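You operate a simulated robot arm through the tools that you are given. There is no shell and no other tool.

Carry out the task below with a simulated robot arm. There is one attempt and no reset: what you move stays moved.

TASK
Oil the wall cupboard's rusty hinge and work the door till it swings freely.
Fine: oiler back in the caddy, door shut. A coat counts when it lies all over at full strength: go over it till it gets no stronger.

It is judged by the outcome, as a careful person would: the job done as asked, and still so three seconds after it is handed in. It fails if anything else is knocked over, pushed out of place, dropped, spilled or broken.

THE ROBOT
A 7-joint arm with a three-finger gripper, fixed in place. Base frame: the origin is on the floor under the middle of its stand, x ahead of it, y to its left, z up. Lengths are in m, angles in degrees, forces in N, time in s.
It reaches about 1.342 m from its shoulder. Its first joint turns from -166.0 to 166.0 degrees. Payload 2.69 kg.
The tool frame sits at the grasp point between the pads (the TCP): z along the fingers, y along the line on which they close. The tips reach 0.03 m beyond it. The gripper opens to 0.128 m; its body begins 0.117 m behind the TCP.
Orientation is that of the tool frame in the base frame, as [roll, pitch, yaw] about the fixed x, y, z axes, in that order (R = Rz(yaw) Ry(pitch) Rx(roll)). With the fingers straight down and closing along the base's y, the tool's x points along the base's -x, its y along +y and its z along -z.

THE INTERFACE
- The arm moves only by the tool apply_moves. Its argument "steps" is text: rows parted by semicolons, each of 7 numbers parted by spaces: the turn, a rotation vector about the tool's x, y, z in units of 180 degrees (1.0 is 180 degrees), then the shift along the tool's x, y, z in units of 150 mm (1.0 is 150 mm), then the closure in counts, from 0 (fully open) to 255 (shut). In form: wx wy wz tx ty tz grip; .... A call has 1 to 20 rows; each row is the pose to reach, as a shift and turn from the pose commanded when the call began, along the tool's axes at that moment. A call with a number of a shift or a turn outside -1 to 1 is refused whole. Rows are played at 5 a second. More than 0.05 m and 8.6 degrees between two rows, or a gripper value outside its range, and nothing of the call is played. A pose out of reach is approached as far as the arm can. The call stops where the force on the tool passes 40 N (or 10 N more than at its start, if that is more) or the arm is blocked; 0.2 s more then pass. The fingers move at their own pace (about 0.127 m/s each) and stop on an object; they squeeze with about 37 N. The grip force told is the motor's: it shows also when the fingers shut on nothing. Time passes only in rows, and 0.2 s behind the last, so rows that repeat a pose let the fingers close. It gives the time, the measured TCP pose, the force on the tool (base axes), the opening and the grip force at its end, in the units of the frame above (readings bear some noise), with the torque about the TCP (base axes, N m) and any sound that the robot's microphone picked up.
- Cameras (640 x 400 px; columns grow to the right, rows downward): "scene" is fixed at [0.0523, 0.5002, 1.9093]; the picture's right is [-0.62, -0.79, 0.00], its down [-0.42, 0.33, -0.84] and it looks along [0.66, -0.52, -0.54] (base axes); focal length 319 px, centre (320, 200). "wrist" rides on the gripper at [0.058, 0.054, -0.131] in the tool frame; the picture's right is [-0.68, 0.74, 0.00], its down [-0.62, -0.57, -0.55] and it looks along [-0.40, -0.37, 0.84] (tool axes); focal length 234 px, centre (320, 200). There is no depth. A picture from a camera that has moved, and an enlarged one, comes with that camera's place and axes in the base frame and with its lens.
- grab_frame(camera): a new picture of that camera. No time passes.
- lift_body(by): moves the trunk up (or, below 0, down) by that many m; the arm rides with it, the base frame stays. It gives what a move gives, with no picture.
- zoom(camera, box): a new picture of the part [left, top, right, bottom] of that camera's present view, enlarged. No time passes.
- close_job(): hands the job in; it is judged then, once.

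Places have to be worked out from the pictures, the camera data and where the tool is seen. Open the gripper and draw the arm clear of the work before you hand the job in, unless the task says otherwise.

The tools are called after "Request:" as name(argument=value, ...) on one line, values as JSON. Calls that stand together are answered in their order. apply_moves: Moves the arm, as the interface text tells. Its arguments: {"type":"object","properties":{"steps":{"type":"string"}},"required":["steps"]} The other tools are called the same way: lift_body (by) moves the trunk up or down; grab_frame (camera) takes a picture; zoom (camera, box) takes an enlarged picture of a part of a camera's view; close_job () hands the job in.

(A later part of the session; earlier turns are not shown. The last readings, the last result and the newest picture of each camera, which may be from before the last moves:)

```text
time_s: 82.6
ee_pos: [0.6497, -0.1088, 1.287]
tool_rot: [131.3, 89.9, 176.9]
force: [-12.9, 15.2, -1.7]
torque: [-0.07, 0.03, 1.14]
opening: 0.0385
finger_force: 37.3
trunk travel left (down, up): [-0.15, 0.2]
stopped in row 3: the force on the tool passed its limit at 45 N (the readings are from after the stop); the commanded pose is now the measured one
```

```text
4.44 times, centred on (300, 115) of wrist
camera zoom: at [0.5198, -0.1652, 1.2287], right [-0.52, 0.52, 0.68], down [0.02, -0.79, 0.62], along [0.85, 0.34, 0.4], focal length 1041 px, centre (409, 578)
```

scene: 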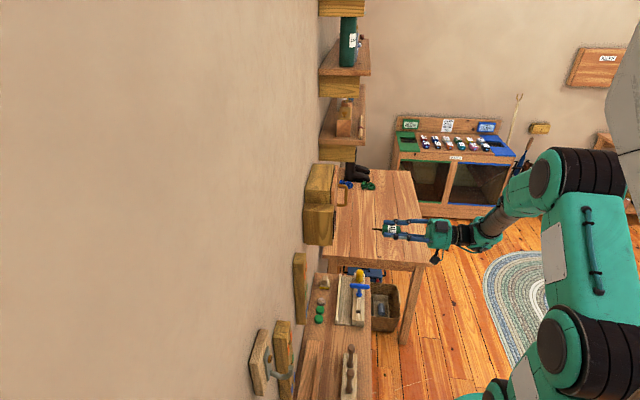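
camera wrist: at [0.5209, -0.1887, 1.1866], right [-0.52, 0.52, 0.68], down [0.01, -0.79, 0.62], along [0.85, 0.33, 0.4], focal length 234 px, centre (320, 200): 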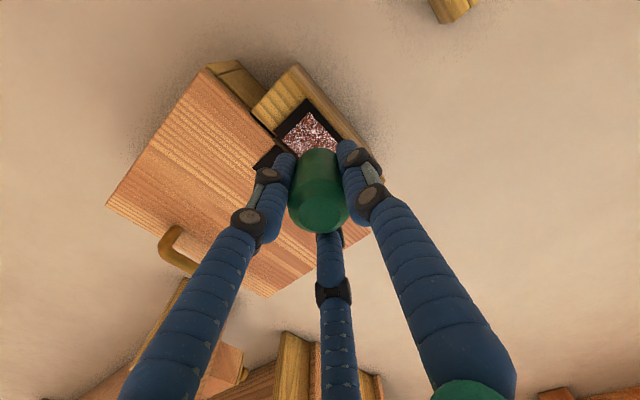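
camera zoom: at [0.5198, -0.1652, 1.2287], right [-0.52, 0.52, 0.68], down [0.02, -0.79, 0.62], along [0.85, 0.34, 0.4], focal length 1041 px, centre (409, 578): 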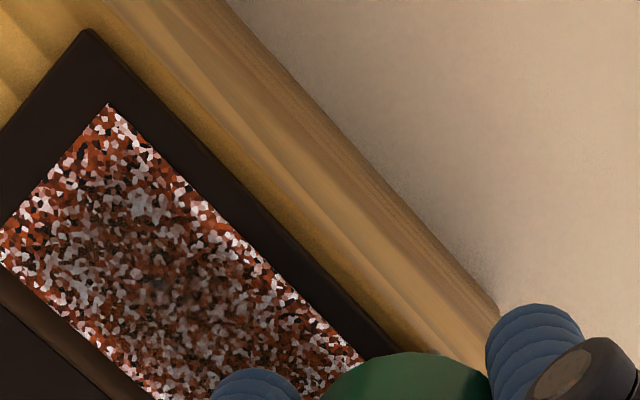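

The nozzle caught a step near the plate's corner, giving 45 N sideways. I'll back straight off and check how the bottle sits in the grip.

Request:
apply_moves(steps="0 0 0 0 0.01 -0.02 255; 0 0 0 0 0.01 -0.1 255; 0 0 0 0 0 -0.3 255; 0 0 0 0 0 -0.45 255; 0 0 0 0 0 -0.45 255")

Request:
grab_frame(camera="wrist")

Request:
zoom(camera="scene", box=[325, 190, 385, 245])

Request:
zoom(camera="wrist", box=[260, 130, 380, 250])

```text
time_s: 83.8
ee_pos: [0.6048, -0.1593, 1.2878]
tool_rot: [100.0, 89.8, 145.4]
force: [0.7, 0.4, -0.6]
torque: [-0.01, 0.02, 0.02]
opening: 0.038
finger_force: 36.8
trunk travel left (down, up): [-0.15, 0.2]
```

```text
taken
camera wrist: at [0.4747, -0.2154, 1.2301], right [-0.52, 0.52, 0.68], down [0.02, -0.79, 0.61], along [0.85, 0.33, 0.4], focal length 234 px, centre (320, 200)
```

wrist: 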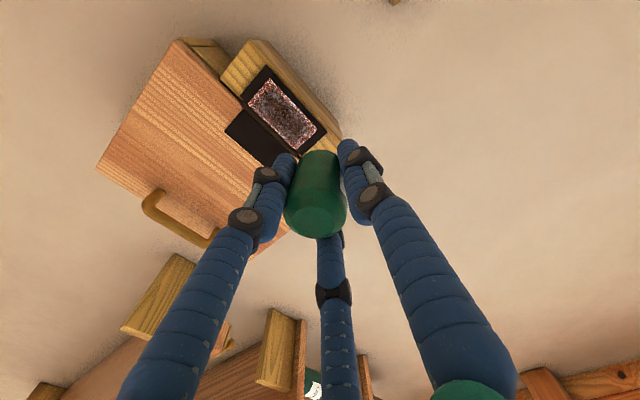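

```text
7.27 times, centred on (355, 218) of scene
camera zoom: at [0.0523, 0.5002, 1.9093], right [-0.62, -0.79, 0.0], down [-0.42, 0.33, -0.84], along [0.66, -0.52, -0.54], focal length 2320 px, centre (66, 73)
```

zoom: 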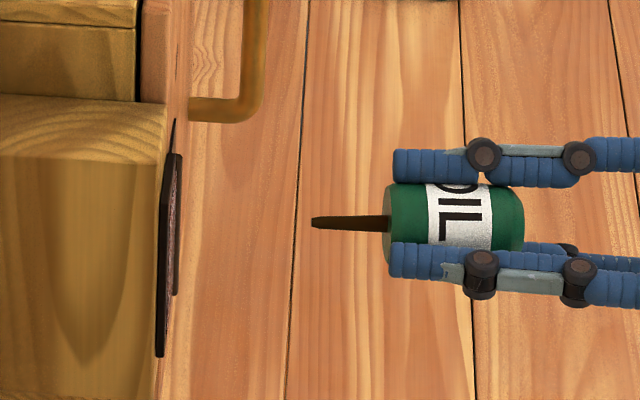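

```text
3.33 times, centred on (320, 190) of wrist
camera zoom: at [0.4747, -0.2154, 1.2301], right [-0.52, 0.52, 0.68], down [0.02, -0.79, 0.61], along [0.85, 0.33, 0.4], focal length 781 px, centre (320, 233)
```

zoom: 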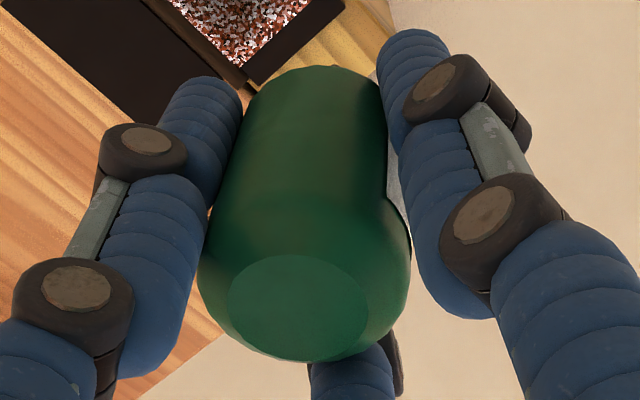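

The bottle has tipped slightly in the grip, its tip leaning towards -u, but it is still held firmly. I'll zoom in on the current coverage before deciding how to continue.

Request:
zoom(camera="wrist", box=[238, 68, 326, 156])

Request:
zoom(camera="scene", box=[345, 208, 385, 235])

```text
4.55 times, centred on (282, 112) of wrist
camera zoom: at [0.4747, -0.2154, 1.2301], right [-0.52, 0.52, 0.68], down [0.02, -0.79, 0.61], along [0.85, 0.33, 0.4], focal length 1064 px, centre (493, 600)
```

zoom: 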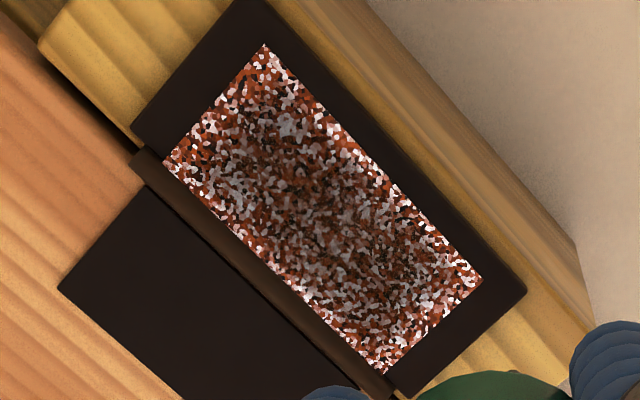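

```text
14.81 times, centred on (365, 222) of scene
camera zoom: at [0.0523, 0.5002, 1.9093], right [-0.62, -0.79, 0.0], down [-0.42, 0.33, -0.84], along [0.66, -0.52, -0.54], focal length 4726 px, centre (-347, -118)
```

zoom: 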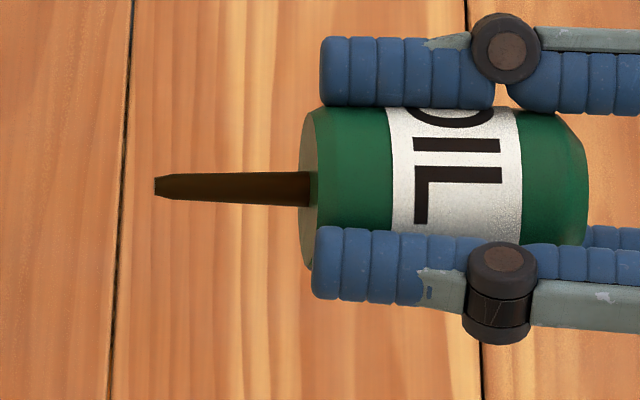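

I'll test whether dwelling in contact without dragging builds the coat. That would avoid side loads and also show exactly where the tip lands. Approaching near mid-height.

Request:
apply_moves(steps="0 0 0 0.12 -0.05 0.1 255; 0 0 0 0.25 -0.05 0.25 255; 0 0 0 0.25 -0.05 0.38 255; 0 0 0 0.25 -0.05 0.42 255; 0 0 0 0.25 -0.05 0.42 255")

Request:
apply_moves(steps="0 0 0 0 0 0.007 255; 0 0 0 0 0 0.014 255; 0 0 0 0 0 0.02 255; 0 0 0 0 0 0.02 255")

```text
time_s: 85.0
ee_pos: [0.6534, -0.1203, 1.2498]
tool_rot: [107.7, 89.8, 153.2]
force: [-0.3, -0.6, -0.3]
torque: [0.0, -0.04, 0.01]
opening: 0.0379
finger_force: 36.9
trunk travel left (down, up): [-0.15, 0.2]
```

```text
time_s: 86.0
ee_pos: [0.6566, -0.1201, 1.2493]
tool_rot: [99.0, 89.8, 144.5]
force: [-8.8, -6.4, -1.2]
torque: [-0.01, 0.06, 0.06]
opening: 0.0381
finger_force: 37.3
trunk travel left (down, up): [-0.15, 0.2]
```

Light contact made. I'll picture the patch, dwell 4 s, then picture it again.

Request:
zoom(camera="wrist", box=[250, 80, 340, 155])

Request:
apply_moves(steps="0 0 0 0 0 0 255; 0 0 0 0 0 0 255; 0 0 0 0 0 0 255; 0 0 0 0 0 0 255; 0 0 0 0 0 0 255; 0 0 0 0 0 0 255; 0 0 0 0 0 0 255; 0 0 0 0 0 0 255; 0 0 0 0 0 0 255; 0 0 0 0 0 0 255; 0 0 0 0 0 0 255; 0 0 0 0 0 0 255; 0 0 0 0 0 0 255; 0 0 0 0 0 0 255; 0 0 0 0 0 0 255; 0 0 0 0 0 0 255; 0 0 0 0 0 0 255; 0 0 0 0 0 0 255; 0 0 0 0 0 0 255; 0 0 0 0 0 0 255")

Request:
zoom(camera="wrist", box=[250, 80, 340, 155])

Request:
apply_moves(steps="0 0 0 0 0 -0.15 255; 0 0 0 -0.1 0 -0.3 255; 0 0 0 -0.25 0.05 -0.45 255; 0 0 0 -0.25 0.05 -0.45 255")

Request:
zoom(camera="wrist", box=[238, 68, 326, 156])

```text
5.33 times, centred on (295, 118) of wrist
camera zoom: at [0.5255, -0.1752, 1.1916], right [-0.52, 0.52, 0.68], down [0.02, -0.79, 0.61], along [0.85, 0.33, 0.4], focal length 1249 px, centre (453, 640)
```

zoom: 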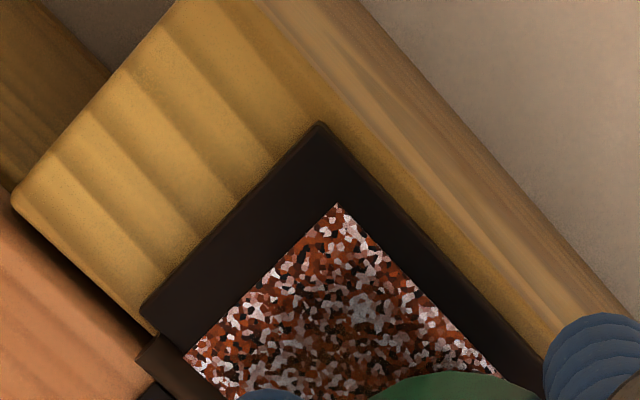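

```text
time_s: 90.2
ee_pos: [0.6555, -0.1183, 1.2505]
tool_rot: [92.8, 89.9, 138.3]
force: [-10.6, -9.3, -0.5]
torque: [0.05, -0.04, 0.05]
opening: 0.0372
finger_force: 37.3
trunk travel left (down, up): [-0.15, 0.2]
```

```text
5.33 times, centred on (295, 118) of wrist
camera zoom: at [0.5258, -0.1746, 1.1919], right [-0.52, 0.51, 0.68], down [0.02, -0.79, 0.61], along [0.85, 0.34, 0.4], focal length 1249 px, centre (453, 640)
```

zoom: 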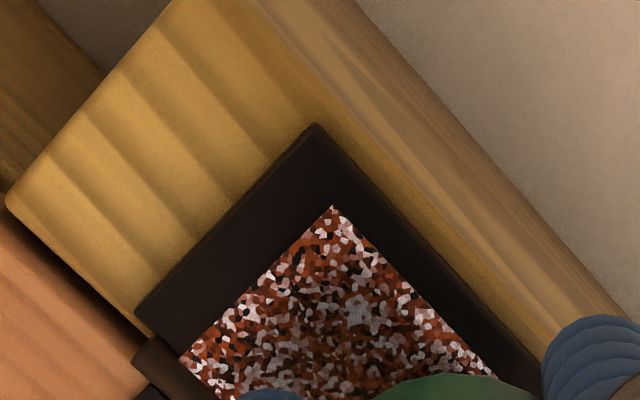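

```text
time_s: 91.2
ee_pos: [0.6032, -0.1603, 1.2885]
tool_rot: [110.7, 89.8, 156.2]
force: [0.6, 0.3, -0.4]
torque: [-0.03, 0.04, -0.06]
opening: 0.0372
finger_force: 37.1
trunk travel left (down, up): [-0.15, 0.2]
```

```text
4.55 times, centred on (282, 112) of wrist
camera zoom: at [0.4727, -0.2172, 1.2307], right [-0.52, 0.52, 0.68], down [0.02, -0.79, 0.61], along [0.85, 0.34, 0.4], focal length 1064 px, centre (493, 600)
```

zoom: 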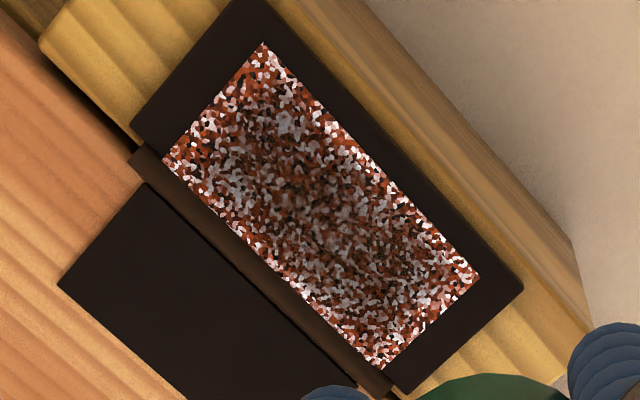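

Request:
zoom(camera="wrist", box=[269, 90, 309, 130])

```text
10.00 times, centred on (289, 110) of wrist
camera zoom: at [0.4727, -0.2172, 1.2307], right [-0.52, 0.52, 0.68], down [0.02, -0.79, 0.61], along [0.85, 0.34, 0.4], focal length 2342 px, centre (630, 1100)
```

zoom: 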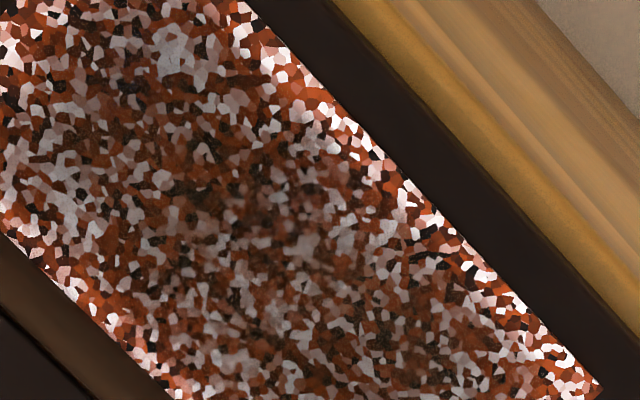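

The dwell had only a small effect, roughly where the TCP is. I'll resume careful rastering, staying inside u .540–.571 and z 1.2125–1.2835 so the tip can't fall off the leaf, and check the force often.

Request:
apply_moves(steps="0 0 0 0.029 0 0.2 255; 0 0 0 0.029 0 0.38 255; 0 0 0 0.029 0 0.435 255; 0 0 0 0.029 0 0.445 255; 0 0 0 0.029 0 0.445 255")

```text
time_s: 92.4
ee_pos: [0.6503, -0.1129, 1.2812]
tool_rot: [92.5, 89.8, 137.9]
force: [-12.7, -12.5, -1.2]
torque: [-0.02, 0.06, 0.03]
opening: 0.0372
finger_force: 36.8
trunk travel left (down, up): [-0.15, 0.2]
```

Request:
apply_moves(steps="0 0 0 0.047 0 -0.003 255; 0 0 0 0.094 0 -0.003 255; 0 0 0 0.141 0 -0.003 255; 0 0 0 0.188 0 -0.003 255; 0 0 0 0.235 0 -0.003 255; 0 0 0 0.282 0 -0.003 255; 0 0 0 0.329 0 -0.003 255; 0 0 0 0.376 0 -0.003 255; 0 0 0 0.423 0 -0.003 255; 0 0 0 0.47 0 -0.003 255")

Request:
apply_moves(steps="0 0 0 0 -0.033 0.0 255; 0 0 0 -0.047 -0.033 0 255; 0 0 0 -0.094 -0.033 0 255; 0 0 0 -0.141 -0.033 0 255; 0 0 0 -0.188 -0.033 0 255; 0 0 0 -0.235 -0.033 0 255; 0 0 0 -0.282 -0.033 0 255; 0 0 0 -0.329 -0.033 0 255; 0 0 0 -0.376 -0.033 0 255; 0 0 0 -0.423 -0.033 0 255; 0 0 0 -0.47 -0.033 0 255")

```text
time_s: 94.6
ee_pos: [0.6512, -0.1136, 1.2111]
tool_rot: [106.0, 89.8, 151.5]
force: [-3.3, -4.1, -1.2]
torque: [0.04, -0.02, -0.03]
opening: 0.0368
finger_force: 36.5
trunk travel left (down, up): [-0.15, 0.2]
```

```text
time_s: 97.0
ee_pos: [0.654, -0.1164, 1.2824]
tool_rot: [111.3, 89.8, 156.7]
force: [0.7, 0.7, -0.4]
torque: [0.01, 0.0, -0.02]
opening: 0.0366
finger_force: 37.5
trunk travel left (down, up): [-0.15, 0.2]
```

Request:
apply_moves(steps="0 0 0 0 0 0.004 255; 0 0 0 0 -0.033 0.006 255; 0 0 0 0.047 -0.033 0.006 255; 0 0 0 0.094 -0.033 0.006 255; 0 0 0 0.141 -0.033 0.006 255; 0 0 0 0.188 -0.033 0.006 255; 0 0 0 0.235 -0.033 0.006 255; 0 0 0 0.282 -0.033 0.006 255; 0 0 0 0.329 -0.033 0.006 255; 0 0 0 0.376 -0.033 0.006 255; 0 0 0 0.423 -0.033 0.006 255; 0 0 0 0.47 -0.033 0.006 255")

Request:
apply_moves(steps="0 0 0 0 -0.033 0.002 255; 0 0 0 -0.047 -0.033 0.002 255; 0 0 0 -0.094 -0.033 0.002 255; 0 0 0 -0.141 -0.033 0.002 255; 0 0 0 -0.188 -0.033 0.002 255; 0 0 0 -0.235 -0.033 0.002 255; 0 0 0 -0.282 -0.033 0.002 255; 0 0 0 -0.329 -0.033 0.002 255; 0 0 0 -0.376 -0.033 0.002 255; 0 0 0 -0.423 -0.033 0.002 255; 0 0 0 -0.47 -0.033 0.002 255")

Request:
zoom(camera="wrist", box=[250, 70, 350, 155])

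```text
time_s: 99.6
ee_pos: [0.6578, -0.1204, 1.2108]
tool_rot: [100.8, 89.9, 146.1]
force: [-6.4, -5.7, -0.5]
torque: [0.06, -0.04, -0.03]
opening: 0.0367
finger_force: 36.7
trunk travel left (down, up): [-0.15, 0.2]
```

```text
time_s: 102.0
ee_pos: [0.661, -0.1229, 1.2817]
tool_rot: [98.1, 89.8, 143.5]
force: [-9.1, -7.4, -3.9]
torque: [-0.13, 0.14, 0.04]
opening: 0.0364
finger_force: 37.6
trunk travel left (down, up): [-0.15, 0.2]
```

```text
4.71 times, centred on (300, 112) of wrist
camera zoom: at [0.5308, -0.1792, 1.2241], right [-0.52, 0.52, 0.68], down [0.02, -0.79, 0.61], along [0.85, 0.34, 0.4], focal length 1102 px, centre (414, 612)
```

zoom: 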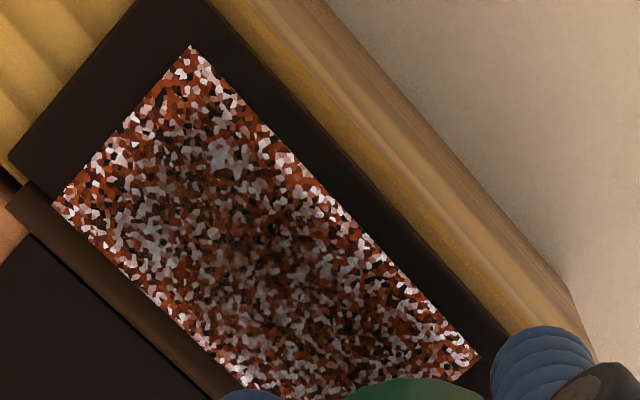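

Contact now holds at 8–12 N and coverage looks more even. Continuing with the remaining columns towards the knuckle side.

Request:
apply_moves(steps="0 0 0 0 -0.033 0.001 255; 0 0 0 0.047 -0.033 0.001 255; 0 0 0 0.094 -0.033 0.001 255; 0 0 0 0.141 -0.033 0.001 255; 0 0 0 0.188 -0.033 0.001 255; 0 0 0 0.235 -0.033 0.001 255; 0 0 0 0.282 -0.033 0.001 255; 0 0 0 0.329 -0.033 0.001 255; 0 0 0 0.376 -0.033 0.001 255; 0 0 0 0.423 -0.033 0.001 255; 0 0 0 0.47 -0.033 0.001 255")

Request:
apply_moves(steps="0 0 0 0 -0.033 0.001 255; 0 0 0 -0.047 -0.033 0.001 255; 0 0 0 -0.094 -0.033 0.001 255; 0 0 0 -0.141 -0.033 0.001 255; 0 0 0 -0.188 -0.033 0.001 255; 0 0 0 -0.235 -0.033 0.001 255; 0 0 0 -0.282 -0.033 0.001 255; 0 0 0 -0.329 -0.033 0.001 255; 0 0 0 -0.376 -0.033 0.001 255; 0 0 0 -0.423 -0.033 0.001 255; 0 0 0 -0.47 -0.033 0.001 255")

Request:
apply_moves(steps="0 0 0 0 -0.033 0.001 255; 0 0 0 0.047 -0.033 0.001 255; 0 0 0 0.094 -0.033 0.001 255; 0 0 0 0.141 -0.033 0.001 255; 0 0 0 0.188 -0.033 0.001 255; 0 0 0 0.235 -0.033 0.001 255; 0 0 0 0.282 -0.033 0.001 255; 0 0 0 0.329 -0.033 0.001 255; 0 0 0 0.376 -0.033 0.001 255; 0 0 0 0.423 -0.033 0.001 255; 0 0 0 0.47 -0.033 0.001 255")

```text
time_s: 104.4
ee_pos: [0.6652, -0.1267, 1.2129]
tool_rot: [94.0, 89.9, 139.4]
force: [-9.8, -11.1, 2.9]
torque: [0.16, -0.17, -0.08]
opening: 0.0365
finger_force: 37.5
trunk travel left (down, up): [-0.15, 0.2]
```

```text
time_s: 106.8
ee_pos: [0.6686, -0.1296, 1.2829]
tool_rot: [93.2, 89.8, 138.7]
force: [-10.9, -10.6, -4.4]
torque: [-0.18, 0.15, 0.05]
opening: 0.0364
finger_force: 37.3
trunk travel left (down, up): [-0.15, 0.2]
```

```text
time_s: 109.2
ee_pos: [0.6723, -0.1336, 1.2136]
tool_rot: [83.7, 89.8, 129.3]
force: [-13.8, -15.0, 5.2]
torque: [0.29, -0.25, -0.07]
opening: 0.0364
finger_force: 36.8
trunk travel left (down, up): [-0.15, 0.2]
```

Request:
apply_moves(steps="0 0 0 0 -0.015 -0.002 255; 0 0 0 -0.047 -0.015 -0.002 255; 0 0 0 -0.094 -0.015 -0.002 255; 0 0 0 -0.141 -0.015 -0.002 255; 0 0 0 -0.188 -0.015 -0.002 255; 0 0 0 -0.235 -0.015 -0.002 255; 0 0 0 -0.282 -0.015 -0.002 255; 0 0 0 -0.329 -0.015 -0.002 255; 0 0 0 -0.376 -0.015 -0.002 255; 0 0 0 -0.423 -0.015 -0.002 255; 0 0 0 -0.47 -0.015 -0.002 255")

Request:
zoom(camera="wrist", box=[250, 70, 350, 155])

```text
time_s: 111.6
ee_pos: [0.6744, -0.1357, 1.2836]
tool_rot: [93.5, 89.8, 139.0]
force: [-10.1, -9.2, -4.1]
torque: [-0.14, 0.14, 0.0]
opening: 0.0364
finger_force: 36.7
trunk travel left (down, up): [-0.15, 0.2]
```

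```text
4.71 times, centred on (300, 112) of wrist
camera zoom: at [0.5438, -0.1913, 1.2248], right [-0.52, 0.52, 0.68], down [0.02, -0.79, 0.61], along [0.85, 0.34, 0.4], focal length 1102 px, centre (414, 612)
```

zoom: 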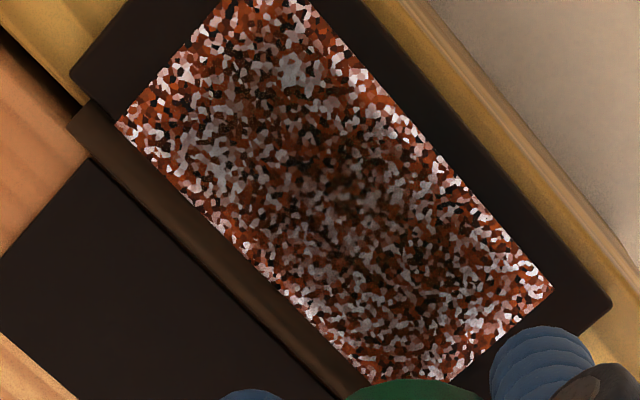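

The 5 s dwell spot is now the darkest area, so the coat builds with contact time. I'll run slower strokes, 4 mm per row, column by column back across the patch.

Request:
apply_moves(steps="0 0 0 0.026 0 -0.002 255; 0 0 0 0.052 0 -0.002 255; 0 0 0 0.078 0 -0.002 255; 0 0 0 0.104 0 -0.002 255; 0 0 0 0.13 0 -0.002 255; 0 0 0 0.156 0 -0.002 255; 0 0 0 0.182 0 -0.002 255; 0 0 0 0.208 0 -0.002 255; 0 0 0 0.234 0 -0.002 255; 0 0 0 0.26 0 -0.002 255; 0 0 0 0.286 0 -0.002 255; 0 0 0 0.312 0 -0.002 255; 0 0 0 0.338 0 -0.002 255; 0 0 0 0.364 0 -0.002 255; 0 0 0 0.39 0 -0.002 255; 0 0 0 0.416 0 -0.002 255; 0 0 0 0.442 0 -0.002 255; 0 0 0 0.47 0 -0.002 255; 0 0 0 0.47 0 -0.002 255")

Request:
apply_moves(steps="0 0 0 0 0.033 0 255; 0 0 0 -0.026 0.033 0 255; 0 0 0 -0.052 0.033 0 255; 0 0 0 -0.078 0.033 0 255; 0 0 0 -0.104 0.033 0 255; 0 0 0 -0.13 0.033 0 255; 0 0 0 -0.156 0.033 0 255; 0 0 0 -0.182 0.033 0 255; 0 0 0 -0.208 0.033 0 255; 0 0 0 -0.234 0.033 0 255; 0 0 0 -0.26 0.033 0 255; 0 0 0 -0.286 0.033 0 255; 0 0 0 -0.312 0.033 0 255; 0 0 0 -0.338 0.033 0 255; 0 0 0 -0.364 0.033 0 255; 0 0 0 -0.39 0.033 0 255; 0 0 0 -0.416 0.033 0 255; 0 0 0 -0.442 0.033 0 255; 0 0 0 -0.47 0.033 0 255")

```text
time_s: 115.6
ee_pos: [0.6753, -0.135, 1.2106]
tool_rot: [97.6, 89.8, 143.1]
force: [-6.9, -7.8, 1.6]
torque: [0.11, -0.11, -0.08]
opening: 0.0361
finger_force: 36.7
trunk travel left (down, up): [-0.15, 0.2]
```

```text
time_s: 119.6
ee_pos: [0.6689, -0.1303, 1.2827]
tool_rot: [104.3, 89.8, 149.8]
force: [-2.7, -2.5, -2.0]
torque: [-0.03, 0.04, 0.0]
opening: 0.0362
finger_force: 37.0
trunk travel left (down, up): [-0.15, 0.2]
```

Request:
apply_moves(steps="0 0 0 0 0.033 0.003 255; 0 0 0 0.026 0.033 0.003 255; 0 0 0 0.052 0.033 0.003 255; 0 0 0 0.078 0.033 0.003 255; 0 0 0 0.104 0.033 0.003 255; 0 0 0 0.13 0.033 0.003 255; 0 0 0 0.156 0.033 0.003 255; 0 0 0 0.182 0.033 0.003 255; 0 0 0 0.208 0.033 0.003 255; 0 0 0 0.234 0.033 0.003 255; 0 0 0 0.26 0.033 0.003 255; 0 0 0 0.286 0.033 0.003 255; 0 0 0 0.312 0.033 0.003 255; 0 0 0 0.338 0.033 0.003 255; 0 0 0 0.364 0.033 0.003 255; 0 0 0 0.39 0.033 0.003 255; 0 0 0 0.416 0.033 0.003 255; 0 0 0 0.442 0.033 0.003 255; 0 0 0 0.47 0.033 0.003 255")

Request:
apply_moves(steps="0 0 0 0 0.033 0 255; 0 0 0 -0.026 0.033 0 255; 0 0 0 -0.052 0.033 0 255; 0 0 0 -0.078 0.033 0 255; 0 0 0 -0.104 0.033 0 255; 0 0 0 -0.13 0.033 0 255; 0 0 0 -0.156 0.033 0 255; 0 0 0 -0.182 0.033 0 255; 0 0 0 -0.208 0.033 0 255; 0 0 0 -0.234 0.033 0 255; 0 0 0 -0.26 0.033 0 255; 0 0 0 -0.286 0.033 0 255; 0 0 0 -0.312 0.033 0 255; 0 0 0 -0.338 0.033 0 255; 0 0 0 -0.364 0.033 0 255; 0 0 0 -0.39 0.033 0 255; 0 0 0 -0.416 0.033 0 255; 0 0 0 -0.442 0.033 0 255; 0 0 0 -0.47 0.033 0 255")

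Request:
zoom(camera="wrist", box=[250, 70, 350, 155])

```text
time_s: 123.6
ee_pos: [0.6682, -0.1291, 1.2106]
tool_rot: [106.8, 89.8, 152.3]
force: [-0.8, 0.3, -1.1]
torque: [0.01, 0.02, 0.0]
opening: 0.0362
finger_force: 37.2
trunk travel left (down, up): [-0.15, 0.2]
```

```text
time_s: 127.6
ee_pos: [0.6645, -0.1247, 1.2821]
tool_rot: [106.5, 89.8, 152.2]
force: [-3.4, -3.9, -2.8]
torque: [-0.04, 0.06, 0.04]
opening: 0.0364
finger_force: 37.2
trunk travel left (down, up): [-0.15, 0.2]
```

```text
4.71 times, centred on (300, 112) of wrist
camera zoom: at [0.5338, -0.1809, 1.2241], right [-0.52, 0.52, 0.68], down [0.02, -0.79, 0.61], along [0.85, 0.34, 0.4], focal length 1102 px, centre (414, 612)
```

zoom: 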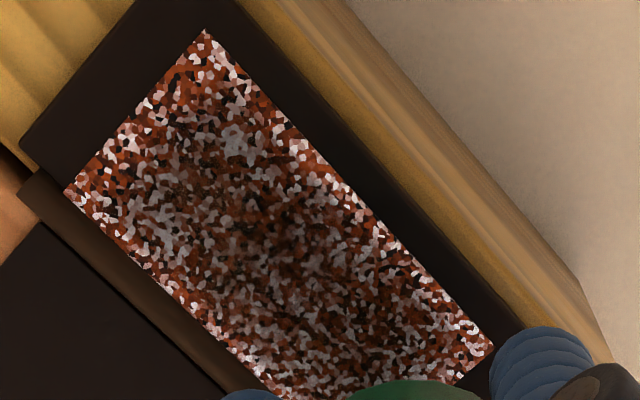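

Contact went light on one column. I'll press about 0.6 mm deeper and keep going across with slow strokes.

Request:
apply_moves(steps="0 0 0 0 0.033 0.005 255; 0 0 0 0.026 0.033 0.005 255; 0 0 0 0.052 0.033 0.005 255; 0 0 0 0.078 0.033 0.005 255; 0 0 0 0.104 0.033 0.005 255; 0 0 0 0.13 0.033 0.005 255; 0 0 0 0.156 0.033 0.005 255; 0 0 0 0.182 0.033 0.005 255; 0 0 0 0.208 0.033 0.005 255; 0 0 0 0.234 0.033 0.005 255; 0 0 0 0.26 0.033 0.005 255; 0 0 0 0.286 0.033 0.005 255; 0 0 0 0.312 0.033 0.005 255; 0 0 0 0.338 0.033 0.005 255; 0 0 0 0.364 0.033 0.005 255; 0 0 0 0.39 0.033 0.005 255; 0 0 0 0.416 0.033 0.005 255; 0 0 0 0.442 0.033 0.005 255; 0 0 0 0.47 0.033 0.005 255")

Request:
apply_moves(steps="0 0 0 0 0.033 0 255; 0 0 0 -0.026 0.033 0 255; 0 0 0 -0.052 0.033 0 255; 0 0 0 -0.078 0.033 0 255; 0 0 0 -0.104 0.033 0 255; 0 0 0 -0.13 0.033 0 255; 0 0 0 -0.156 0.033 0 255; 0 0 0 -0.182 0.033 0 255; 0 0 0 -0.208 0.033 0 255; 0 0 0 -0.234 0.033 0 255; 0 0 0 -0.26 0.033 0 255; 0 0 0 -0.286 0.033 0 255; 0 0 0 -0.312 0.033 0 255; 0 0 0 -0.338 0.033 0 255; 0 0 0 -0.364 0.033 0 255; 0 0 0 -0.39 0.033 0 255; 0 0 0 -0.416 0.033 0 255; 0 0 0 -0.442 0.033 0 255; 0 0 0 -0.47 0.033 0 255")

Request:
zoom(camera="wrist", box=[250, 70, 350, 155])

```text
time_s: 131.6
ee_pos: [0.6612, -0.1197, 1.2121]
tool_rot: [91.8, 89.9, 137.3]
force: [-8.1, -7.3, 3.1]
torque: [0.18, -0.16, 0.03]
opening: 0.036
finger_force: 36.7
trunk travel left (down, up): [-0.15, 0.2]
```

```text
time_s: 135.6
ee_pos: [0.6575, -0.117, 1.2827]
tool_rot: [107.7, 89.9, 153.2]
force: [-0.4, -0.4, -0.6]
torque: [0.01, 0.02, 0.03]
opening: 0.0359
finger_force: 36.5
trunk travel left (down, up): [-0.15, 0.2]
```

```text
4.71 times, centred on (300, 112) of wrist
camera zoom: at [0.5265, -0.173, 1.2243], right [-0.52, 0.52, 0.68], down [0.02, -0.79, 0.61], along [0.85, 0.34, 0.4], focal length 1102 px, centre (414, 612)
```

zoom: 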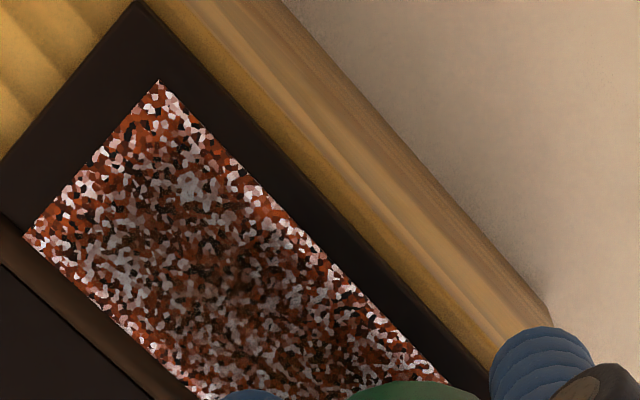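

Contact is lost again; sliding back and forth is creeping the bottle into the grip. I'll test whether just hovering half a millimetre off the surface also deposits, by dwelling near the light lower-right corner.

Request:
apply_moves(steps="0 0 0 0 0 -0.004 255; 0 0 0 0.13 0.01 -0.004 255; 0 0 0 0.26 0.02 -0.004 255; 0 0 0 0.407 0.03 -0.004 255; 0 0 0 0.407 0.03 -0.004 255; 0 0 0 0.407 0.03 -0.004 255; 0 0 0 0.407 0.03 -0.004 255; 0 0 0 0.407 0.03 -0.004 255; 0 0 0 0.407 0.03 -0.004 255; 0 0 0 0.407 0.03 -0.004 255; 0 0 0 0.407 0.03 -0.004 255; 0 0 0 0.407 0.03 -0.004 255; 0 0 0 0.407 0.03 -0.004 255; 0 0 0 0.407 0.03 -0.004 255; 0 0 0 0.407 0.03 -0.004 255; 0 0 0 0.407 0.03 -0.004 255; 0 0 0 0.407 0.03 -0.004 255; 0 0 0 0.407 0.03 -0.004 255; 0 0 0 0.407 0.03 -0.004 255; 0 0 0 0.407 0.03 -0.004 255")

Request:
apply_moves(steps="0 0 0 -0.13 -0.01 -0.01 255; 0 0 0 -0.26 -0.02 -0.01 255; 0 0 0 -0.407 -0.03 -0.01 255; 0 0 0 -0.407 -0.03 -0.01 255")

Request:
zoom(camera="wrist", box=[250, 70, 350, 155])

```text
time_s: 139.8
ee_pos: [0.6531, -0.1139, 1.221]
tool_rot: [99.1, 89.8, 144.7]
force: [-6.4, -7.5, -2.5]
torque: [-0.03, 0.06, 0.02]
opening: 0.0361
finger_force: 36.8
trunk travel left (down, up): [-0.15, 0.2]
```

```text
time_s: 140.8
ee_pos: [0.6567, -0.1171, 1.2821]
tool_rot: [109.7, 89.8, 155.3]
force: [-0.3, 0.3, -0.5]
torque: [-0.01, 0.03, -0.01]
opening: 0.0363
finger_force: 36.8
trunk travel left (down, up): [-0.15, 0.2]
```

```text
4.71 times, centred on (300, 112) of wrist
camera zoom: at [0.5258, -0.1741, 1.2233], right [-0.52, 0.52, 0.68], down [0.02, -0.79, 0.61], along [0.85, 0.34, 0.4], focal length 1102 px, centre (414, 612)
```

zoom: 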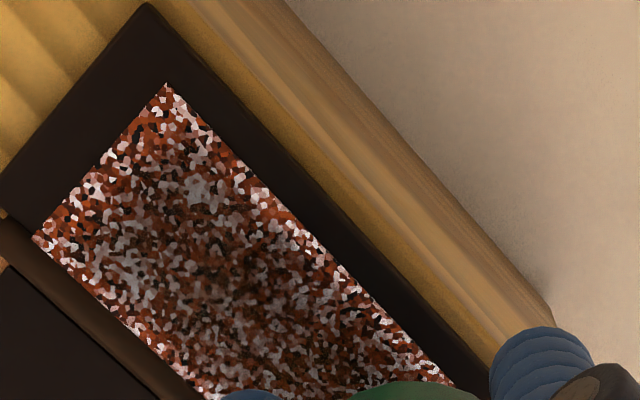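

Request:
zoom(camera="wrist", box=[255, 85, 300, 120])

Request:
zoom(camera="wrist", box=[270, 110, 315, 145])

```text
11.43 times, centred on (278, 102) of wrist
camera zoom: at [0.5258, -0.1741, 1.2233], right [-0.52, 0.52, 0.68], down [0.02, -0.79, 0.61], along [0.85, 0.34, 0.4], focal length 2676 px, centre (806, 1314)
```

zoom: 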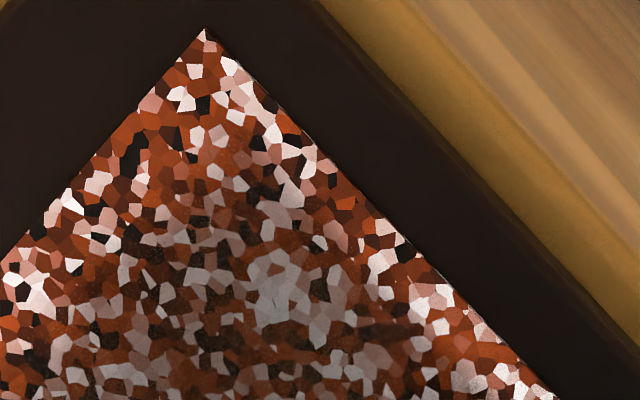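

```text
11.43 times, centred on (292, 128) of wrist
camera zoom: at [0.5258, -0.1741, 1.2233], right [-0.52, 0.52, 0.68], down [0.02, -0.79, 0.61], along [0.85, 0.34, 0.4], focal length 2676 px, centre (634, 1029)
```

zoom: 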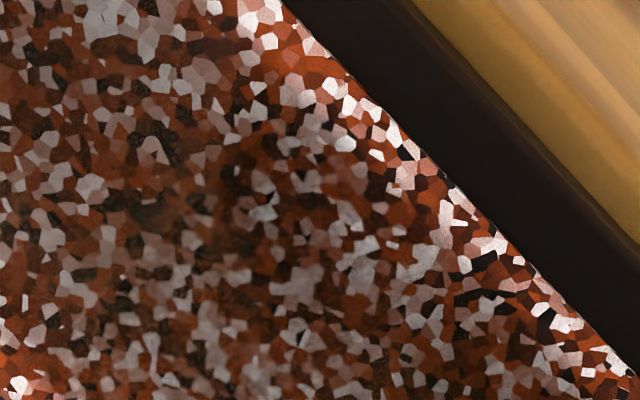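

That dwell actually was in contact, and the dark spot landed about 4 mm up and towards the knuckle from the TCP. So the tip sits offset in the grip. I'll confirm with a dwell aimed at the middle of the near edge with that offset corrected.

Request:
apply_moves(steps="0 0 0 0.12 0.04 0 255; 0 0 0 0.247 0.087 0 255; 0 0 0 0.247 0.087 0.005 255; 0 0 0 0.247 0.087 0.009 255; 0 0 0 0.247 0.087 0.009 255")

```text
time_s: 142.0
ee_pos: [0.6489, -0.1087, 1.2444]
tool_rot: [107.9, 89.8, 153.5]
force: [0.3, 1.6, -1.3]
torque: [0.02, 0.0, 0.02]
opening: 0.0365
finger_force: 37.3
trunk travel left (down, up): [-0.15, 0.2]
```

Request:
apply_moves(steps="0 0 0 0 0 0.003 255; 0 0 0 0 0 0.006 255; 0 0 0 0 0 0.006 255")

```text
time_s: 142.8
ee_pos: [0.6485, -0.1072, 1.2448]
tool_rot: [102.1, 89.8, 147.5]
force: [-8.3, -8.7, -3.5]
torque: [-0.09, 0.1, 0.0]
opening: 0.0361
finger_force: 36.6
trunk travel left (down, up): [-0.15, 0.2]
```

Contact at 12 N. I'll dwell here, then retreat to the viewing pose.

Request:
apply_moves(steps="0 0 0 0 0 0 255; 0 0 0 0 0 0 255; 0 0 0 0 0 0 255; 0 0 0 0 0 0 255; 0 0 0 0 0 0 255; 0 0 0 0 0 0 255; 0 0 0 0 0 0 255; 0 0 0 0 0 0 255; 0 0 0 0 0 0 255; 0 0 0 0 0 0 255; 0 0 0 0 0 0 255; 0 0 0 0 0 0 255; 0 0 0 0 0 0 255; 0 0 0 0 0 0 255; 0 0 0 0 0 0 255; 0 0 0 0 0 0 255; 0 0 0 0 0 0 255; 0 0 0 0 0 0 255; 0 0 0 0 0 0 255; 0 0 0 0 0 0 255")

Request:
apply_moves(steps="0 0 0 0 0 -0.1 255; 0 0 0 -0.1 -0.05 -0.25 255; 0 0 0 -0.25 -0.08 -0.4 255; 0 0 0 -0.28 -0.08 -0.45 255; 0 0 0 -0.28 -0.08 -0.45 255")

Request:
zoom(camera="wrist", box=[238, 68, 326, 156])

Request:
zoom(camera="wrist", box=[268, 90, 318, 130])

```text
time_s: 147.0
ee_pos: [0.6484, -0.1062, 1.2449]
tool_rot: [97.5, 89.8, 142.9]
force: [-5.3, -7.0, -0.7]
torque: [0.02, 0.01, -0.1]
opening: 0.0363
finger_force: 36.6
trunk travel left (down, up): [-0.15, 0.2]
```

```text
time_s: 148.2
ee_pos: [0.6085, -0.1634, 1.289]
tool_rot: [105.7, 89.8, 151.2]
force: [0.5, 0.2, -1.0]
torque: [-0.04, 0.0, -0.01]
opening: 0.0361
finger_force: 36.6
trunk travel left (down, up): [-0.15, 0.2]
```

```text
4.55 times, centred on (282, 112) of wrist
camera zoom: at [0.4789, -0.2198, 1.2305], right [-0.52, 0.52, 0.68], down [0.02, -0.79, 0.61], along [0.85, 0.34, 0.4], focal length 1064 px, centre (493, 600)
```

zoom: 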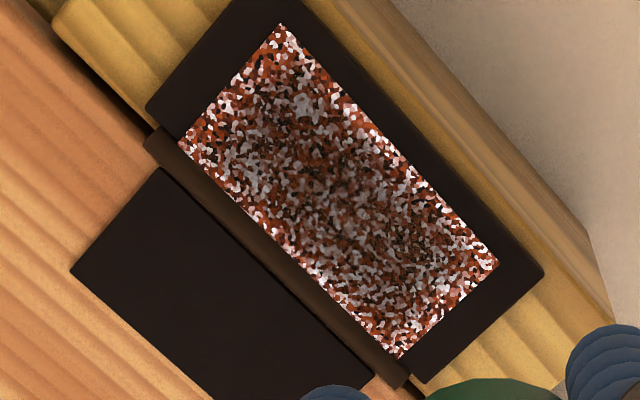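

```text
10.00 times, centred on (293, 110) of wrist
camera zoom: at [0.4789, -0.2198, 1.2305], right [-0.52, 0.52, 0.68], down [0.02, -0.79, 0.61], along [0.85, 0.34, 0.4], focal length 2342 px, centre (590, 1100)
```

zoom: 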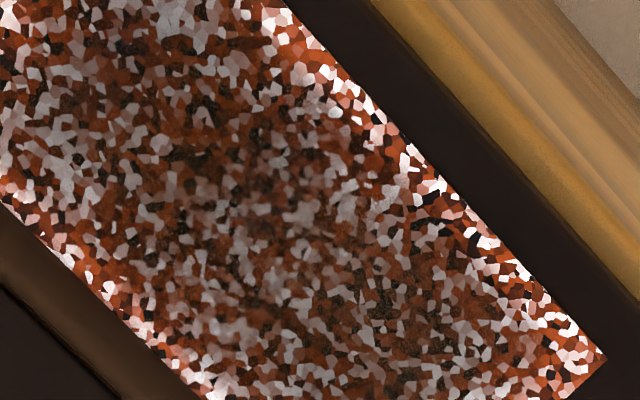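

I can't yet tell what full strength looks like. I'll dwell 8 s at the centre and see whether the darkest area gets any darker, which would tell me the saturation level.

Request:
apply_moves(steps="0 0 0 0.12 -0.03 0.15 255; 0 0 0 0.28 -0.045 0.3 255; 0 0 0 0.28 -0.045 0.42 255; 0 0 0 0.28 -0.045 0.445 255; 0 0 0 0.28 -0.045 0.452 255; 0 0 0 0.28 -0.045 0.452 255")

```text
time_s: 149.6
ee_pos: [0.6612, -0.1213, 1.2459]
tool_rot: [101.5, 89.8, 147.0]
force: [-4.4, -5.9, -0.7]
torque: [0.02, -0.02, -0.04]
opening: 0.0364
finger_force: 36.9
trunk travel left (down, up): [-0.15, 0.2]
```

Request:
apply_moves(steps="0 0 0 0 0 0.002 255; 0 0 0 0 0 0.002 255; 0 0 0 0 0 0.002 255; 0 0 0 0 0 0.002 255; 0 0 0 0 0 0.002 255; 0 0 0 0 0 0.002 255; 0 0 0 0 0 0.002 255; 0 0 0 0 0 0.002 255; 0 0 0 0 0 0.002 255; 0 0 0 0 0 0.002 255; 0 0 0 0 0 0.002 255; 0 0 0 0 0 0.002 255; 0 0 0 0 0 0.002 255; 0 0 0 0 0 0.002 255; 0 0 0 0 0 0.002 255; 0 0 0 0 0 0.002 255; 0 0 0 0 0 0.002 255; 0 0 0 0 0 0.002 255; 0 0 0 0 0 0.002 255; 0 0 0 0 0 0.002 255")

Request:
apply_moves(steps="0 0 0 0 0 0 255; 0 0 0 0 0 0 255; 0 0 0 0 0 0 255; 0 0 0 0 0 0 255; 0 0 0 0 0 0 255; 0 0 0 0 0 0 255; 0 0 0 0 0 0 255; 0 0 0 0 0 0 255; 0 0 0 0 0 0 255; 0 0 0 0 0 0 255; 0 0 0 0 0 0 255; 0 0 0 0 0 0 255; 0 0 0 0 0 0 255; 0 0 0 0 0 0 255; 0 0 0 0 0 0 255; 0 0 0 0 0 0 255; 0 0 0 0 0 0 255; 0 0 0 0 0 0 255; 0 0 0 0 0 0 255; 0 0 0 0 0 0 255")

Request:
apply_moves(steps="0 0 0 0 0 -0.1 255; 0 0 0 -0.1 0.02 -0.25 255; 0 0 0 -0.25 0.045 -0.4 255; 0 0 0 -0.28 0.045 -0.454 255; 0 0 0 -0.28 0.045 -0.454 255")

Request:
zoom(camera="wrist", box=[238, 68, 326, 156])

Request:
zoom(camera="wrist", box=[268, 90, 318, 130])

```text
time_s: 153.8
ee_pos: [0.6622, -0.1206, 1.2453]
tool_rot: [99.2, 89.8, 144.6]
force: [-6.2, -7.0, -1.6]
torque: [-0.04, 0.02, -0.08]
opening: 0.0362
finger_force: 37.0
trunk travel left (down, up): [-0.15, 0.2]
```

```text
time_s: 158.0
ee_pos: [0.663, -0.12, 1.2447]
tool_rot: [101.7, 89.8, 147.2]
force: [-4.7, -5.5, 0.7]
torque: [0.04, -0.03, -0.05]
opening: 0.0365
finger_force: 37.0
trunk travel left (down, up): [-0.15, 0.2]
```

```text
time_s: 159.2
ee_pos: [0.6102, -0.1627, 1.2855]
tool_rot: [105.4, 89.8, 150.9]
force: [-0.1, -0.4, -0.5]
torque: [-0.02, 0.02, 0.02]
opening: 0.0364
finger_force: 36.5
trunk travel left (down, up): [-0.15, 0.2]
```

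```text
4.55 times, centred on (282, 112) of wrist
camera zoom: at [0.4784, -0.2192, 1.2274], right [-0.52, 0.52, 0.68], down [0.02, -0.79, 0.61], along [0.85, 0.34, 0.4], focal length 1064 px, centre (493, 600)
```

zoom: 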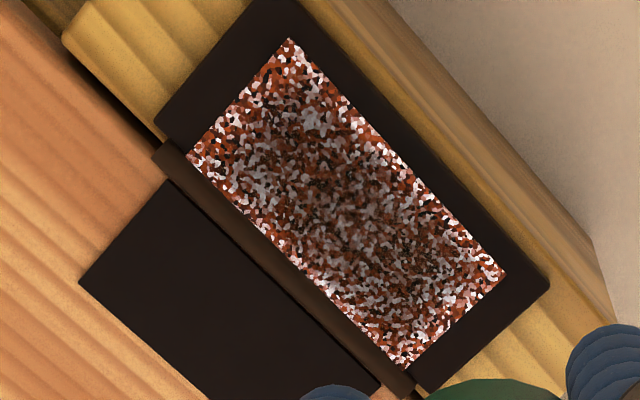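

```text
10.00 times, centred on (293, 110) of wrist
camera zoom: at [0.4784, -0.2192, 1.2274], right [-0.52, 0.52, 0.68], down [0.02, -0.79, 0.61], along [0.85, 0.34, 0.4], focal length 2342 px, centre (590, 1100)
```

zoom: 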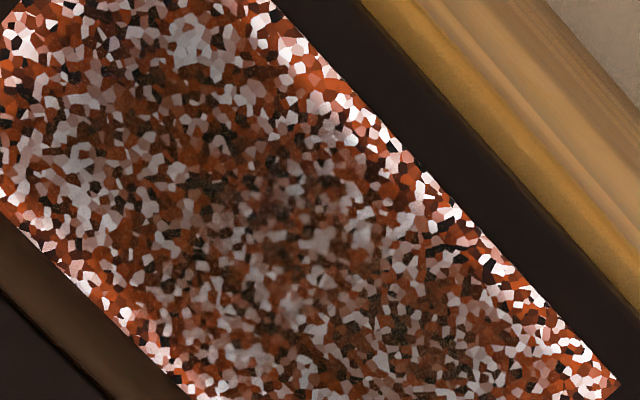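

The centre barely changed over 8 s, so it seems to be at full strength already; the lighter rim is what's left. I'll look closely along the near edge for any effect of the edge dwell.

Request:
zoom(camera="wrist", box=[277, 76, 313, 106])

Request:
zoom(camera="wrist", box=[294, 98, 330, 128])

Request:
zoom(camera="wrist", box=[250, 95, 286, 125])

Request:
zoom(camera="wrist", box=[276, 120, 312, 150])

```text
13.33 times, centred on (295, 91) of wrist
camera zoom: at [0.4784, -0.2192, 1.2274], right [-0.52, 0.52, 0.68], down [0.02, -0.79, 0.61], along [0.85, 0.34, 0.4], focal length 3122 px, centre (653, 1653)
```

zoom: 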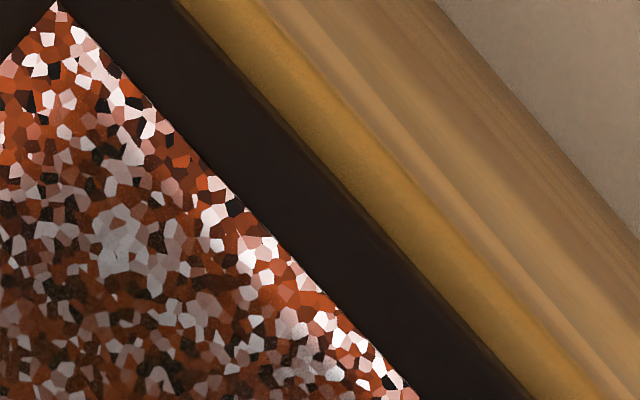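

```text
13.33 times, centred on (312, 113) of wrist
camera zoom: at [0.4784, -0.2192, 1.2274], right [-0.52, 0.52, 0.68], down [0.02, -0.79, 0.61], along [0.85, 0.34, 0.4], focal length 3122 px, centre (427, 1360)
```

zoom: 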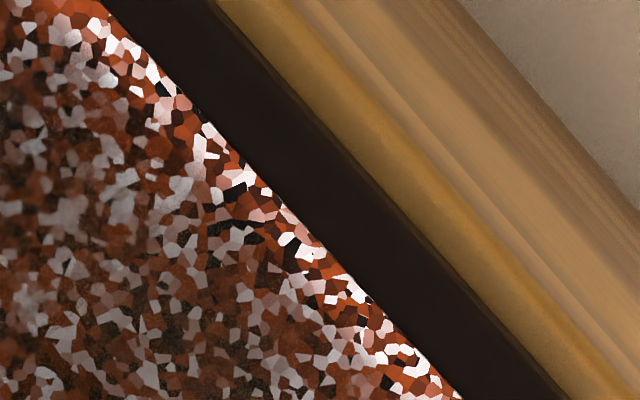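

```text
13.33 times, centred on (268, 110) of wrist
camera zoom: at [0.4784, -0.2192, 1.2274], right [-0.52, 0.52, 0.68], down [0.02, -0.79, 0.61], along [0.85, 0.34, 0.4], focal length 3122 px, centre (1013, 1400)
```

zoom: 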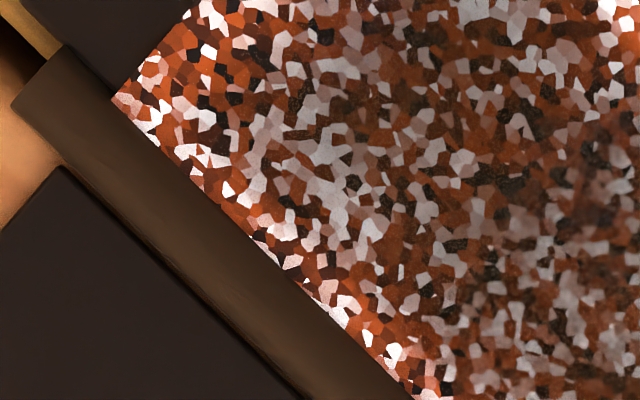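

```text
13.33 times, centred on (294, 135) of wrist
camera zoom: at [0.4784, -0.2192, 1.2274], right [-0.52, 0.52, 0.68], down [0.02, -0.79, 0.61], along [0.85, 0.34, 0.4], focal length 3122 px, centre (667, 1067)
```

zoom: 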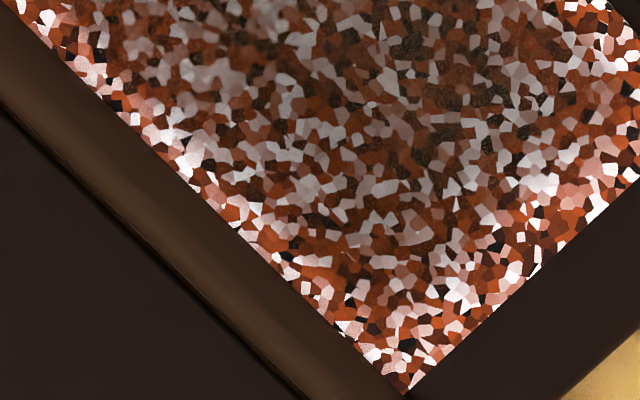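

The rim strips (about 5 mm at the sides, 8 mm top and bottom) are still light. To learn exactly where the tip is, I'll probe the leaf's outer edge near u≈0.5325: the contact depth should change once the tip passes it.

Request:
apply_moves(steps="0 0 0 0.12 0.04 0.15 255; 0 0 0 0.28 0.1067 0.3 255; 0 0 0 0.28 0.1067 0.42 255; 0 0 0 0.28 0.1067 0.44 255; 0 0 0 0.28 0.1067 0.448 255; 0 0 0 0.28 0.1067 0.448 255")

Request:
apply_moves(steps="0 0 0 0 0 0.004 255; 0 0 0 0 0 0.004 255")

```text
time_s: 160.6
ee_pos: [0.6453, -0.1041, 1.2453]
tool_rot: [107.7, 89.8, 153.3]
force: [-0.5, 1.3, -1.5]
torque: [0.01, -0.01, -0.01]
opening: 0.0364
finger_force: 36.5
trunk travel left (down, up): [-0.15, 0.2]
```

```text
time_s: 161.2
ee_pos: [0.6463, -0.1062, 1.2444]
tool_rot: [107.9, 89.8, 153.3]
force: [0.3, -0.2, -0.6]
torque: [0.01, -0.01, 0.0]
opening: 0.0361
finger_force: 37.3
trunk travel left (down, up): [-0.15, 0.2]
```

Request:
apply_moves(steps="0 0 0 0 0 0.003 255; 0 0 0 0 0 0.003 255")

Request:
apply_moves(steps="0 0 0 0 0 0.003 255; 0 0 0 0 0 0.003 255")

Request:
apply_moves(steps="0 0 0 0 0 0.003 255; 0 0 0 0 0 0.003 255")

Request:
zoom(camera="scene", box=[325, 205, 355, 235])

```text
time_s: 161.8
ee_pos: [0.6462, -0.1042, 1.2446]
tool_rot: [108.2, 89.8, 153.9]
force: [-0.1, -0.7, -0.7]
torque: [0.03, 0.02, 0.01]
opening: 0.0364
finger_force: 37.0
trunk travel left (down, up): [-0.15, 0.2]
```

```text
time_s: 162.4
ee_pos: [0.6475, -0.102, 1.2439]
tool_rot: [108.2, 89.7, 153.7]
force: [0.0, 0.7, -0.3]
torque: [0.02, 0.03, 0.02]
opening: 0.0364
finger_force: 36.6
trunk travel left (down, up): [-0.15, 0.2]
```

```text
time_s: 163.0
ee_pos: [0.6466, -0.1036, 1.2457]
tool_rot: [107.7, 89.8, 153.4]
force: [0.2, -0.3, 0.0]
torque: [0.04, -0.01, -0.02]
opening: 0.0359
finger_force: 37.4
trunk travel left (down, up): [-0.15, 0.2]
```

```text
13.33 times, centred on (340, 220) of scene
camera zoom: at [0.0523, 0.5002, 1.9093], right [-0.62, -0.79, 0.0], down [-0.42, 0.33, -0.84], along [0.66, -0.52, -0.54], focal length 4253 px, centre (53, -67)
```

zoom: 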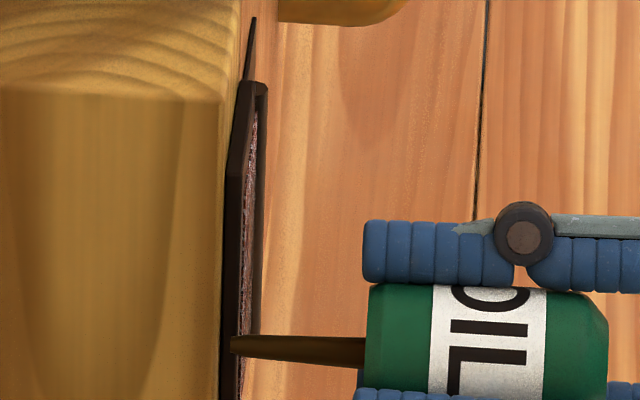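

Now it makes sense. The rust pad is slightly raised, and the tip falls off its edge about 5 mm earlier than I assumed, so the tip sits about +5 mm in u and +4 mm in z from the TCP. I'll shift all strokes accordingly, starting at the near edge's top.

Request:
apply_moves(steps="0 0 0 0 0 -0.04 255; 0 0 0 -0.1 -0.0333 -0.04 255; 0 0 0 -0.2 -0.0333 -0.04 255; 0 0 0 -0.2167 -0.0333 -0.03 255; 0 0 0 -0.2167 -0.0333 -0.018 255; 0 0 0 -0.2167 -0.0333 -0.013 255; 0 0 0 -0.2167 -0.0333 -0.013 255")

```text
time_s: 164.6
ee_pos: [0.6504, -0.1089, 1.2785]
tool_rot: [107.3, 89.9, 152.7]
force: [-0.3, -0.1, -0.9]
torque: [0.02, 0.01, 0.01]
opening: 0.0363
finger_force: 36.6
trunk travel left (down, up): [-0.15, 0.2]
```

Request:
apply_moves(steps="0 0 0 0 0 0.004 255; 0 0 0 0 0 0.004 255")

Request:
apply_moves(steps="0 0 0 0 0 0.003 255; 0 0 0 0 0 0.003 255")

```text
time_s: 165.2
ee_pos: [0.6485, -0.1072, 1.2783]
tool_rot: [107.6, 89.8, 153.2]
force: [-0.1, -1.1, -0.9]
torque: [-0.03, 0.02, 0.02]
opening: 0.0361
finger_force: 36.7
trunk travel left (down, up): [-0.15, 0.2]
```

```text
time_s: 165.8
ee_pos: [0.6492, -0.1076, 1.2771]
tool_rot: [106.8, 89.8, 152.5]
force: [0.2, -0.7, -1.4]
torque: [-0.01, 0.01, 0.01]
opening: 0.036
finger_force: 37.3
trunk travel left (down, up): [-0.15, 0.2]
```

Request:
apply_moves(steps="0 0 0 0 0 -0.015 255; 0 0 0 0.05 0 -0.015 255; 0 0 0 0.05 0 -0.004 255; 0 0 0 0.05 0 0 255; 0 0 0 0.05 0 0 255")

```text
time_s: 167.0
ee_pos: [0.6504, -0.1076, 1.2714]
tool_rot: [102.7, 89.7, 148.1]
force: [-7.4, -3.9, -2.4]
torque: [-0.06, 0.06, 0.02]
opening: 0.0362
finger_force: 37.3
trunk travel left (down, up): [-0.15, 0.2]
```

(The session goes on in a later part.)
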